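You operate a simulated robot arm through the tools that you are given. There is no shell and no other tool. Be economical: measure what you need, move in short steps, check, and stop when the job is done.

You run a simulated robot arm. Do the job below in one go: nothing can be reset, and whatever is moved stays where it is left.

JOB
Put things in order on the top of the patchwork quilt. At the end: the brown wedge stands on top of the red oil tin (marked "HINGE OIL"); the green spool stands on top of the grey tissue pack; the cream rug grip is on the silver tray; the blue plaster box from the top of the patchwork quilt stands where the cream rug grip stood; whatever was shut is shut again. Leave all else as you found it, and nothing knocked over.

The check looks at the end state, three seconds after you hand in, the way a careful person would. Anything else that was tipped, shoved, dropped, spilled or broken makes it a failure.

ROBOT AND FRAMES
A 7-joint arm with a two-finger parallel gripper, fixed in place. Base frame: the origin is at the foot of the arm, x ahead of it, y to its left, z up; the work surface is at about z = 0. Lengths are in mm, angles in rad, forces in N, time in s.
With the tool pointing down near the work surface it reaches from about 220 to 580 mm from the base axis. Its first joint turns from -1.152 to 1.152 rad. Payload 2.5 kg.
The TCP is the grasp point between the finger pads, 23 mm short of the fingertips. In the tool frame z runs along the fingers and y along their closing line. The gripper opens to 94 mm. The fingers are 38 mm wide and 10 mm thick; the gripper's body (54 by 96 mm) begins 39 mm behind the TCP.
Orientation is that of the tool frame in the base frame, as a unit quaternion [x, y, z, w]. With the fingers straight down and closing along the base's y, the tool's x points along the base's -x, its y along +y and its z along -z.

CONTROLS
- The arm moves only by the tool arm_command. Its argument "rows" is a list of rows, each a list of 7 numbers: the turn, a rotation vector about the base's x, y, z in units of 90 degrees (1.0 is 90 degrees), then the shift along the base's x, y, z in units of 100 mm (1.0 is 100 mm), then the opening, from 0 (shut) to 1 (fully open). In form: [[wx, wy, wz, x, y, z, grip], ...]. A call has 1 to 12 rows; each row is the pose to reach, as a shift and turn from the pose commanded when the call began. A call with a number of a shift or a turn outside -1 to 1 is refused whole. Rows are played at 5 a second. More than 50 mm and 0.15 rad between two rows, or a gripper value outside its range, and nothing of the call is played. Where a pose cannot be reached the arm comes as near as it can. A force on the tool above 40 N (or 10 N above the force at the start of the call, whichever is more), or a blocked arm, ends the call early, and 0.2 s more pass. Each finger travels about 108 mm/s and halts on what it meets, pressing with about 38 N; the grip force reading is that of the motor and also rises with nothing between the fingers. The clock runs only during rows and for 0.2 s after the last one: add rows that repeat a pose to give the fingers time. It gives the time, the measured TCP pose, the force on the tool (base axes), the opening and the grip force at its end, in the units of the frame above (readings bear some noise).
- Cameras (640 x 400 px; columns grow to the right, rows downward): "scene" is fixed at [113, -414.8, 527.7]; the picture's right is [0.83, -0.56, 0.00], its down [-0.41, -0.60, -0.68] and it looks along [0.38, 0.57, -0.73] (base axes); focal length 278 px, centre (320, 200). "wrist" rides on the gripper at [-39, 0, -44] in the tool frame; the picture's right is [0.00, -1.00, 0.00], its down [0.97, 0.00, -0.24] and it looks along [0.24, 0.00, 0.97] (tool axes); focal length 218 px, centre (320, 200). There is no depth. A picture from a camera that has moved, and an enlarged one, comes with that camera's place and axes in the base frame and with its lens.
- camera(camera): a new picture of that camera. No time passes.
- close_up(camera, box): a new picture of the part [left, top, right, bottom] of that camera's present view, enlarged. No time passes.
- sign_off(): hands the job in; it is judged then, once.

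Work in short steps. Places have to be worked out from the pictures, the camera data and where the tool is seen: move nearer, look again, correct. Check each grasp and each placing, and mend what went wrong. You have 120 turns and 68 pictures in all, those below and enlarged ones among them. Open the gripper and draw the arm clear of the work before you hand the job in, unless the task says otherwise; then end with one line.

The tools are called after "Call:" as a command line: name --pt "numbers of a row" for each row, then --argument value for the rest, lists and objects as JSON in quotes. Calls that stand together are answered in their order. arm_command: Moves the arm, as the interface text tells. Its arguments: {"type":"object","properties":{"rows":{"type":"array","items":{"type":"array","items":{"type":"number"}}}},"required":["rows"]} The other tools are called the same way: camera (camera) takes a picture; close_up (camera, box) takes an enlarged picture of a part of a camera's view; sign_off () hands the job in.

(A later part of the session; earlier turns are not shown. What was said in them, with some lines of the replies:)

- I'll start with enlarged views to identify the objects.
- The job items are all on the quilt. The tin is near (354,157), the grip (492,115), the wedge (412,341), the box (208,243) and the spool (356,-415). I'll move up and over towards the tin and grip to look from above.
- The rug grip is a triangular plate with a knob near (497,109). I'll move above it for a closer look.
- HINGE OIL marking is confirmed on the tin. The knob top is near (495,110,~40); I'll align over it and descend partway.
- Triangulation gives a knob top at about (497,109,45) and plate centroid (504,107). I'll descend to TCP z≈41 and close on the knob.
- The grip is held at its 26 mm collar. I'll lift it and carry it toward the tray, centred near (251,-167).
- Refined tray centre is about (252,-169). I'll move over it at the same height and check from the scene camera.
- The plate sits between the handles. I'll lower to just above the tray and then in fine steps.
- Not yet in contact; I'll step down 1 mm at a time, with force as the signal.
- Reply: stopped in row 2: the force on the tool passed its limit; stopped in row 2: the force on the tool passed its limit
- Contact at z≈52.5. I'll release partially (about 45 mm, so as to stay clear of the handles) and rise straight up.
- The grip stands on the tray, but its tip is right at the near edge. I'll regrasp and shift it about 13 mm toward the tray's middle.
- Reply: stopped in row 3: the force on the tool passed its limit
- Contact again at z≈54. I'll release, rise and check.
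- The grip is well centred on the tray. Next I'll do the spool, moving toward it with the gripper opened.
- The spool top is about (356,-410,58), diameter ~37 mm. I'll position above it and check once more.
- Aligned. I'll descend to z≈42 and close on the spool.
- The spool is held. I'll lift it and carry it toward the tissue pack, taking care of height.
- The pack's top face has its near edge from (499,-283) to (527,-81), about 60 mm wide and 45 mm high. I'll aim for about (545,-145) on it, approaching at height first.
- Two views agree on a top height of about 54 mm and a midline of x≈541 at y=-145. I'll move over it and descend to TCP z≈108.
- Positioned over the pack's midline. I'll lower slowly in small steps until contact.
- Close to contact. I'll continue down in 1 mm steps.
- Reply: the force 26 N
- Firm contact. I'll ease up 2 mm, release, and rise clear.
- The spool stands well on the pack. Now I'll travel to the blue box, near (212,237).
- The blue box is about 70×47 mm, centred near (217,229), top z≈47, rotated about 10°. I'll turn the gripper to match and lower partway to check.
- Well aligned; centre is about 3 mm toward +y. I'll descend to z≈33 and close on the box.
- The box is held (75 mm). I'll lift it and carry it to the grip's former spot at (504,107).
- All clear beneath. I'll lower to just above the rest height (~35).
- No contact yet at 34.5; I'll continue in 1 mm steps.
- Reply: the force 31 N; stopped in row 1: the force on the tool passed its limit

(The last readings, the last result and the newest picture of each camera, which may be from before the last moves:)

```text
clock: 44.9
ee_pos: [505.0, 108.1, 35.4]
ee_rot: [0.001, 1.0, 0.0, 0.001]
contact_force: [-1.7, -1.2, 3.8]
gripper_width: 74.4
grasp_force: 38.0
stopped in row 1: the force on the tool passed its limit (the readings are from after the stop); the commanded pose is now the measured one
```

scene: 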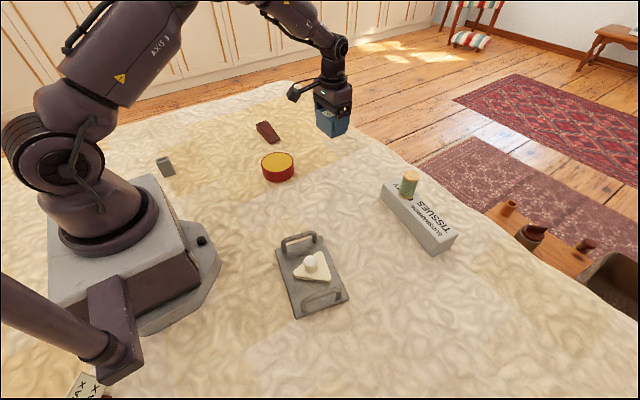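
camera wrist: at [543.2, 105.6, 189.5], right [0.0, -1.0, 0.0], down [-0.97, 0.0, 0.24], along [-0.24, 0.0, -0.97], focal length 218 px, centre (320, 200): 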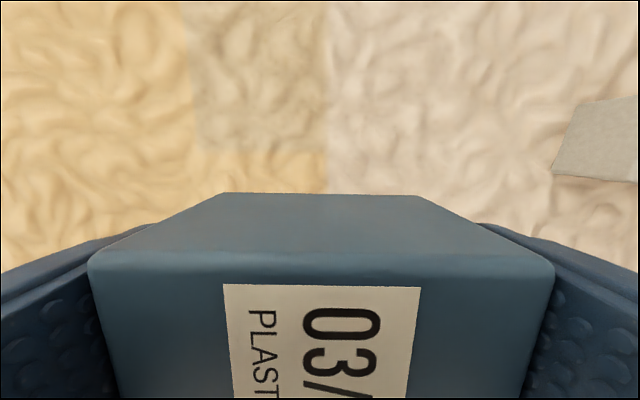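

It rests on the quilt. I'll release and rise.

Call:
arm_command --pt "0 0 0 0 0 0 0.85" --pt "0 0 0 0 0 0 1" --pt "0 0 0 0 0 0 1" --pt "0 0 0 0 0 0.2 1" --pt "0 0 0 0 0 0.5 1" --pt "0 0 0 0 0 0.9 1" --pt "0 0 0 0 0 1 1"

Call:
camera --camera "wrist"

Call:
close_up --camera "scene" --box '[220, 90, 380, 200]'

```text
clock: 46.5
ee_pos: [505.1, 107.6, 134.8]
ee_rot: [0.001, 1.0, 0.0, 0.001]
contact_force: [-0.6, 1.0, 0.1]
gripper_width: 94.1
grasp_force: 0.3
```

```text
29 pictures are left
camera wrist: at [544.2, 107.4, 179.3], right [0.0, -1.0, 0.0], down [-0.97, 0.0, 0.24], along [-0.24, 0.0, -0.97], focal length 218 px, centre (320, 200)
```

wrist: 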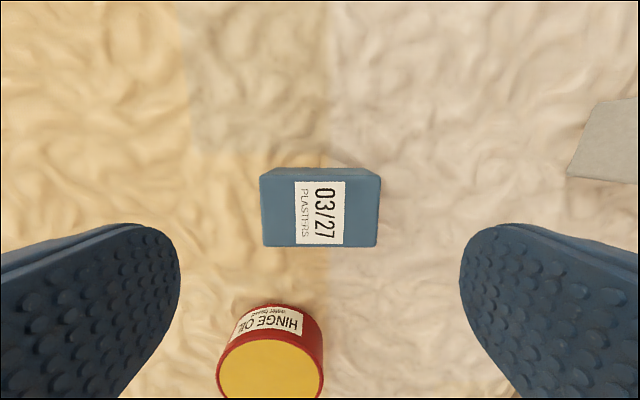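

```text
3.64 times, centred on (300, 145) of scene
camera zoom: at [113.0, -414.8, 527.7], right [0.83, -0.56, 0.0], down [-0.41, -0.6, -0.68], along [0.38, 0.57, -0.73], focal length 1010 px, centre (393, 400)
```

zoom: 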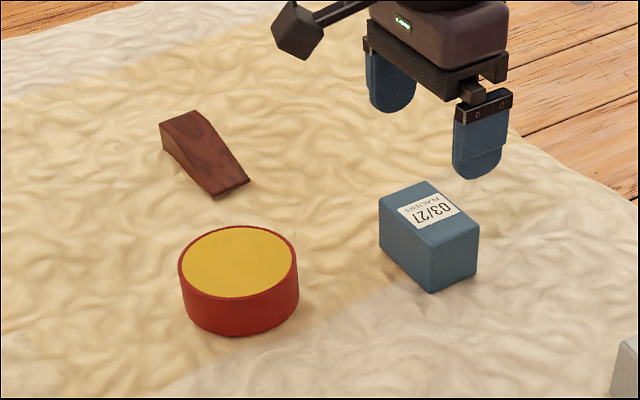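

The box stands correctly. Next I'll view the wedge from above, near (414,336).

Call:
arm_command --pt "0 0 0 -0.1 0.3 0.3 1" --pt "0 0 0 -0.3 0.6 0.5 1" --pt "0 0 0 -0.5 0.95 0.5 1"

Call:
arm_command --pt "0 0 0 -0.2 0.3 0 1" --pt "0 0 0 -0.4 0.6 0 1" --pt "0 0 0 -0.55 1 0 1" --pt "0 0 0 -0.55 1 0 1"

Call:
camera --camera "wrist"

```text
clock: 47.3
ee_pos: [453.9, 203.0, 186.8]
ee_rot: [0.002, 1.0, -0.001, 0.0]
contact_force: [0.5, 0.3, 0.8]
gripper_width: 94.2
grasp_force: 0.1
```

```text
clock: 48.3
ee_pos: [401.1, 301.7, 183.9]
ee_rot: [0.001, 1.0, -0.001, 0.001]
contact_force: [0.1, -1.2, -0.3]
gripper_width: 93.9
grasp_force: 0.0
```

```text
27 pictures are left
camera wrist: at [439.7, 301.6, 227.9], right [0.0, -1.0, 0.0], down [-0.97, 0.0, 0.24], along [-0.24, 0.0, -0.97], focal length 218 px, centre (320, 200)
```

wrist: 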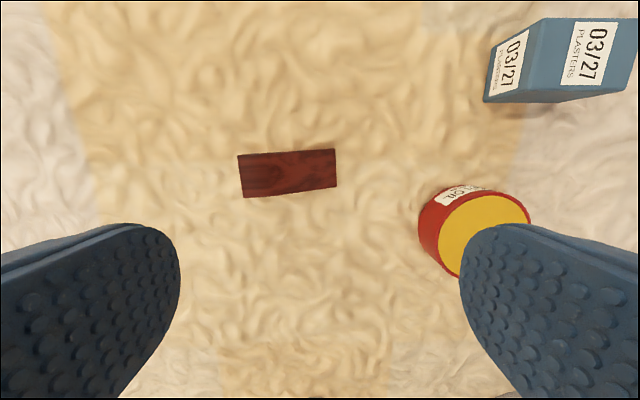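

The wedge is about 89×38 mm, centred near (415,330), its tall end toward +y. I'll turn the gripper 90° to grasp across its width, over (414,345).

Call:
arm_command --pt "0 0 0.09 0 0 0 1" --pt "0 0 0.18 0 0 0 1" --pt "0 0 0.27 0 0 0 1" --pt "0 0 0.36 0 0 0 1" --pt "0 0 0.45 0 0.1 0 1" --pt "0 0 0.54 0 0.2 0 1" --pt "0 0 0.63 0.05 0.3 0 1" --pt "0 0 0.72 0.1 0.35 0 1" --pt "0 0 0.81 0.13 0.4 0 1" --pt "0 0 0.9 0.13 0.43 0 1" --pt "0 0 0.99 0.13 0.43 0 1"

Call:
arm_command --pt "0 0 0.045 0 0 -0.25 1" --pt "0 0 0.045 0 0 -0.5 1" --pt "0 0 0.045 0 0 -0.7 1" --pt "0 0 0.045 0 0 -0.7 1"

Call:
camera --camera "wrist"

Call:
close_up --camera "scene" --box '[200, 60, 360, 190]'

```text
clock: 50.7
ee_pos: [414.2, 345.0, 184.7]
ee_rot: [-0.702, 0.713, 0.0, 0.001]
contact_force: [0.6, -0.2, 0.5]
gripper_width: 94.1
grasp_force: 0.1
```

```text
clock: 51.7
ee_pos: [412.5, 346.6, 115.0]
ee_rot: [0.726, -0.688, 0.0, -0.001]
contact_force: [-0.1, 0.1, -0.4]
gripper_width: 94.0
grasp_force: 0.1
```

```text
26 pictures are left
camera wrist: at [410.7, 385.2, 158.0], right [1.0, 0.05, 0.0], down [0.05, -0.97, 0.24], along [0.01, -0.24, -0.97], focal length 218 px, centre (320, 200)
```

wrist: 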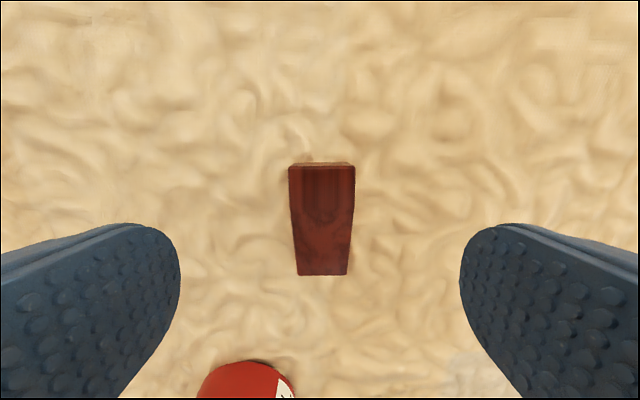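

```text
3.08 times, centred on (280, 125) of scene
camera zoom: at [113.0, -414.8, 527.7], right [0.83, -0.56, 0.0], down [-0.41, -0.6, -0.68], along [0.38, 0.57, -0.73], focal length 855 px, centre (443, 431)
```

zoom: 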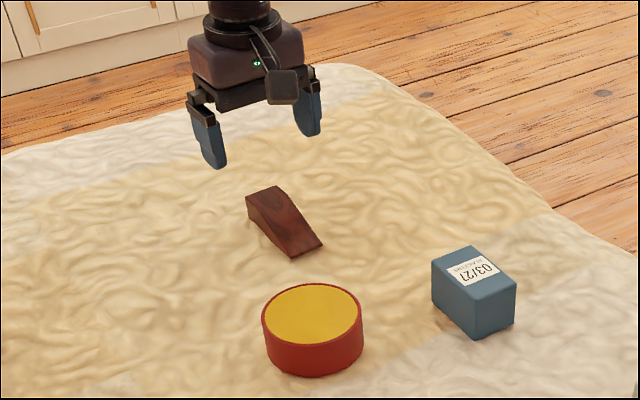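

Aligned. I'll descend to z≈28 and close on the wedge.

Call:
arm_command --pt "0 0 0 0.0 0 -0.4 1" --pt "0 0 0 0 0 -0.75 1" --pt "0 0 0 0 0 -0.87 1" --pt "0 0 0 0 0 -0.87 0.8" --pt "0 0 0 0 0 -0.87 0.6" --pt "0 0 0 0 0 -0.87 0.4" --pt "0 0 0 0 0 -0.87 0.2" --pt "0 0 0 0 0 -0.87 0.2"

Call:
camera --camera "wrist"

```text
clock: 53.5
ee_pos: [413.2, 346.2, 27.7]
ee_rot: [0.725, -0.688, 0.0, -0.001]
contact_force: [0.4, 0.1, -0.5]
gripper_width: 39.3
grasp_force: 38.1
```

```text
24 pictures are left
camera wrist: at [411.2, 384.7, 71.8], right [1.0, 0.05, 0.0], down [0.05, -0.97, 0.24], along [0.01, -0.24, -0.97], focal length 218 px, centre (320, 200)
```

wrist: 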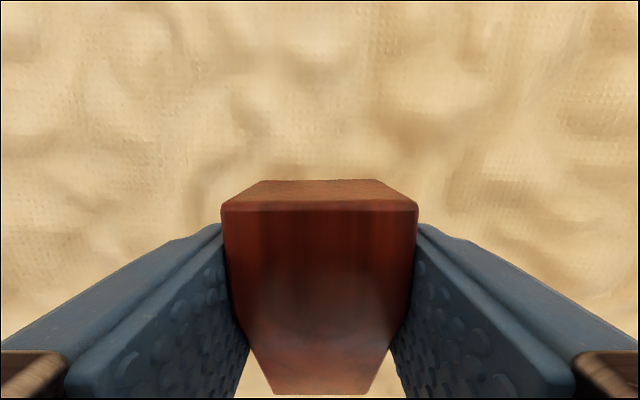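

The wedge is held. I'll lift and carry it over the tin, centred at about (358,148) with its top near z≈37.

Call:
arm_command --pt "0 0 0 0 0 0.3 0.2" --pt "0 0 0 0 0 0.65 0.2" --pt "0 0 0 0 0 1 0.2" --pt "0 0 0 -0.15 -0.3 1 0.2" --pt "0 0 0 -0.3 -0.6 1 0.2" --pt "0 0 0 -0.45 -0.96 1 0.2"

Call:
arm_command --pt "0 0 0 -0.05 -0.3 0 0.2" --pt "0 0 0 -0.1 -0.6 0 0.2" --pt "0 0 0 -0.11 -0.9 0 0.2" --pt "0 0 0 -0.11 -0.9 -0.25 0.2" --pt "0 0 0 -0.11 -0.9 -0.25 0.2"

Call:
camera --camera "wrist"

Call:
close_up --camera "scene" --box '[220, 90, 360, 200]'

```text
clock: 54.9
ee_pos: [368.4, 250.3, 127.4]
ee_rot: [0.726, -0.688, 0.0, -0.002]
contact_force: [0.4, -0.4, -0.7]
gripper_width: 39.1
grasp_force: 37.5
```

```text
clock: 56.1
ee_pos: [356.3, 158.3, 99.8]
ee_rot: [0.726, -0.688, 0.001, -0.002]
contact_force: [0.4, -0.7, 0.3]
gripper_width: 39.1
grasp_force: 38.1
```

```text
23 pictures are left
camera wrist: at [354.3, 197.9, 144.4], right [1.0, 0.05, 0.0], down [0.05, -0.97, 0.24], along [0.01, -0.24, -0.97], focal length 218 px, centre (320, 200)
```

wrist: 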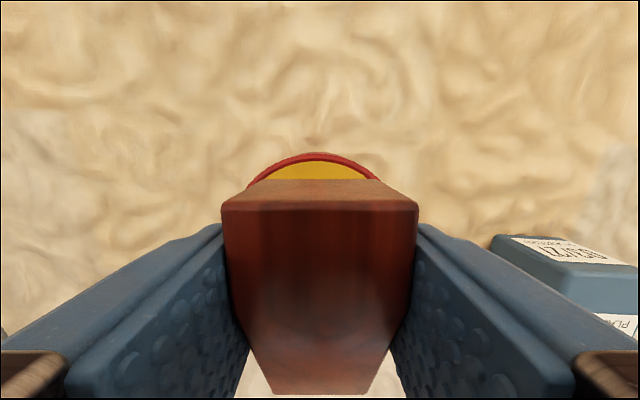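

```text
3.64 times, centred on (290, 145) of scene
camera zoom: at [112.9, -414.8, 527.7], right [0.83, -0.56, 0.0], down [-0.41, -0.6, -0.68], along [0.38, 0.57, -0.73], focal length 1010 px, centre (429, 400)
```

zoom: 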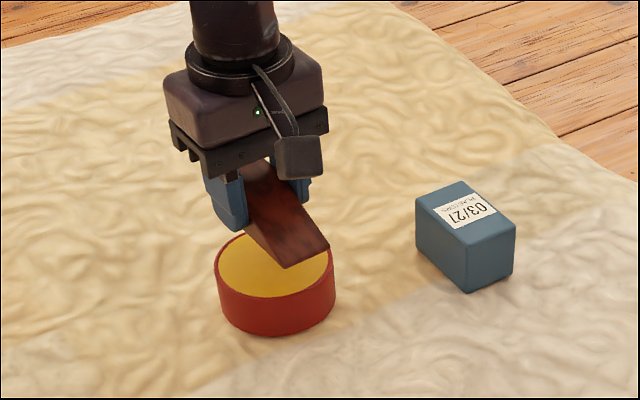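

Nicely over the tin. I'll lower to about 70 and then in fine steps.

Call:
arm_command --pt "0 0 0 0 0.015 -0.15 0.2" --pt "0 0 0 0 0.015 -0.25 0.2" --pt "0 0 0 0 0.015 -0.28 0.2" --pt "0 0 0 0 0.015 -0.29 0.2" --pt "0 0 0 0 0.015 -0.3 0.2" --pt "0 0 0 0 0.015 -0.3 0.2"

Call:
close_up --camera "scene" --box '[240, 120, 320, 190]'

```text
clock: 57.5
ee_pos: [356.8, 160.9, 71.2]
ee_rot: [0.725, -0.689, 0.001, -0.001]
contact_force: [0.0, 0.5, -0.6]
gripper_width: 39.4
grasp_force: 38.5
```

```text
5.71 times, centred on (280, 155) of scene
camera zoom: at [113.0, -414.8, 527.7], right [0.83, -0.56, 0.0], down [-0.41, -0.6, -0.68], along [0.38, 0.57, -0.73], focal length 1587 px, centre (549, 457)
```

zoom: 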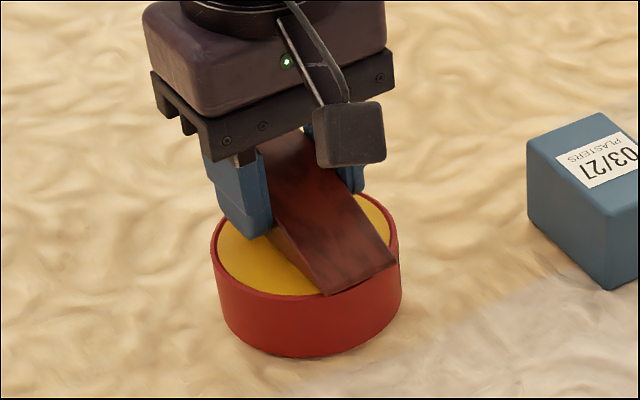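

Nearly touching. I'll continue in 1 mm steps.

Call:
arm_command --pt "0 0 0 0 0 -0.01 0.2" --pt "0 0 0 0 0 -0.02 0.2" --pt "0 0 0 0 0 -0.03 0.2" --pt "0 0 0 0 0 -0.03 0.2"

Call:
arm_command --pt "0 0 0 0 0 -0.01 0.2" --pt "0 0 0 0 0 -0.02 0.2" --pt "0 0 0 0 0 -0.02 0.2"

```text
clock: 58.5
ee_pos: [356.8, 161.5, 70.0]
ee_rot: [0.725, -0.688, 0.0, -0.001]
contact_force: [0.4, -0.5, -0.5]
gripper_width: 39.1
grasp_force: 38.3
```

```text
clock: 59.3
ee_pos: [357.6, 161.2, 68.0]
ee_rot: [0.726, -0.688, -0.001, -0.002]
contact_force: [-6.3, -2.2, 23.3]
gripper_width: 39.2
grasp_force: 38.1
```

Contact with 23 N. I'll ease up 1 mm, open gently, and rise.

Call:
arm_command --pt "0 0 0 0 0 0.01 0.2" --pt "0 0 0 0 0 0.01 0.45" --pt "0 0 0 0 0 0.01 0.6" --pt "0 0 0 0 0 0.01 0.75" --pt "0 0 0 0 0 0.01 0.75" --pt "0 0 0 0 0 0.3 0.75" --pt "0 0 0 0 0 0.6 0.75" --pt "0 0 0 0 0 1 0.75" --pt "0 0 0 0 0 1 0.75"

Call:
camera --camera "wrist"

Call:
close_up --camera "scene" --box '[240, 120, 320, 190]'

```text
clock: 61.3
ee_pos: [356.2, 160.8, 167.7]
ee_rot: [0.725, -0.688, -0.001, 0.0]
contact_force: [-0.7, 0.1, 0.3]
gripper_width: 70.5
grasp_force: 0.0
```

```text
20 pictures are left
camera wrist: at [353.6, 199.4, 212.5], right [1.0, 0.05, 0.0], down [0.05, -0.97, 0.24], along [0.01, -0.24, -0.97], focal length 218 px, centre (320, 200)
```

wrist: 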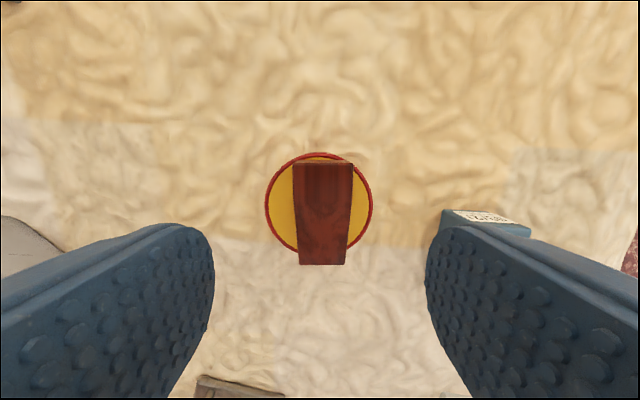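

```text
5.71 times, centred on (280, 155) of scene
camera zoom: at [112.9, -414.8, 527.7], right [0.83, -0.56, 0.0], down [-0.41, -0.6, -0.68], along [0.38, 0.57, -0.73], focal length 1587 px, centre (549, 457)
```

zoom: 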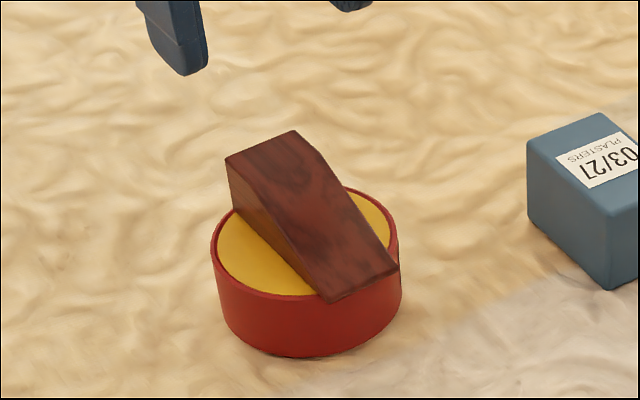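

The wedge stands stably on the tin. I'll draw the arm up and clear, then take a final look.

Call:
arm_command --pt "0 0 0 0 0 0.4 1" --pt "0 0 0 -0.1 -0.2 0.8 1" --pt "0 0 0 -0.3 -0.5 1 1" --pt "0 0 0 -0.5 -0.9 1 1" --pt "0 0 0 -0.5 -0.9 1 1"

Call:
camera --camera "scene"

Call:
close_up --camera "scene" --box '[240, 110, 480, 330]'

```text
clock: 62.5
ee_pos: [305.0, 71.2, 265.3]
ee_rot: [0.726, -0.687, 0.0, -0.001]
contact_force: [0.0, 0.3, 0.0]
gripper_width: 94.0
grasp_force: 0.1
```

```text
18 pictures are left
```

scene: 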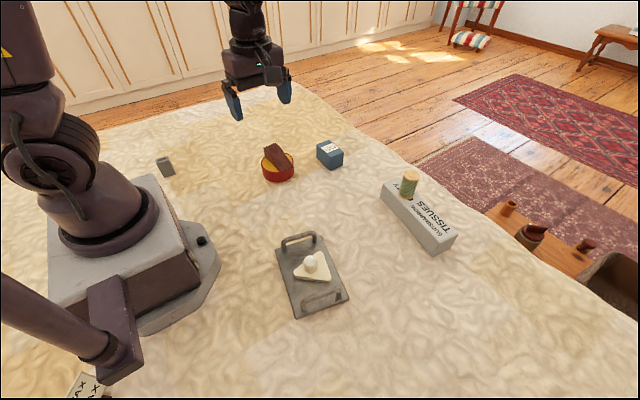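

```text
1.82 times, centred on (360, 220) of scene
camera zoom: at [112.9, -414.8, 527.7], right [0.83, -0.56, 0.0], down [-0.41, -0.6, -0.68], along [0.38, 0.57, -0.73], focal length 505 px, centre (247, 164)
```

zoom: 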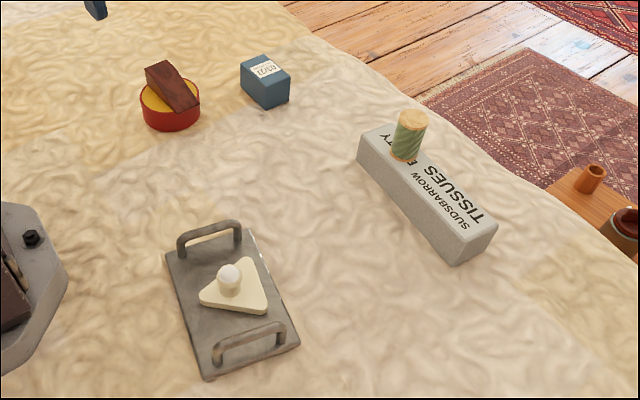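

All four placements are in order, the other things look undisturbed, and the arm is clear with the gripper open. I'm handing in.

Call:
sign_off

```text
The job is handed in.
```

The job is handed in: the wedge is on the HINGE OIL tin, the spool on the tissue pack, the rug grip on the tray and the plaster box on the grip's old spot; I opened nothing, and the final picture shows nothing else moved or tipped.
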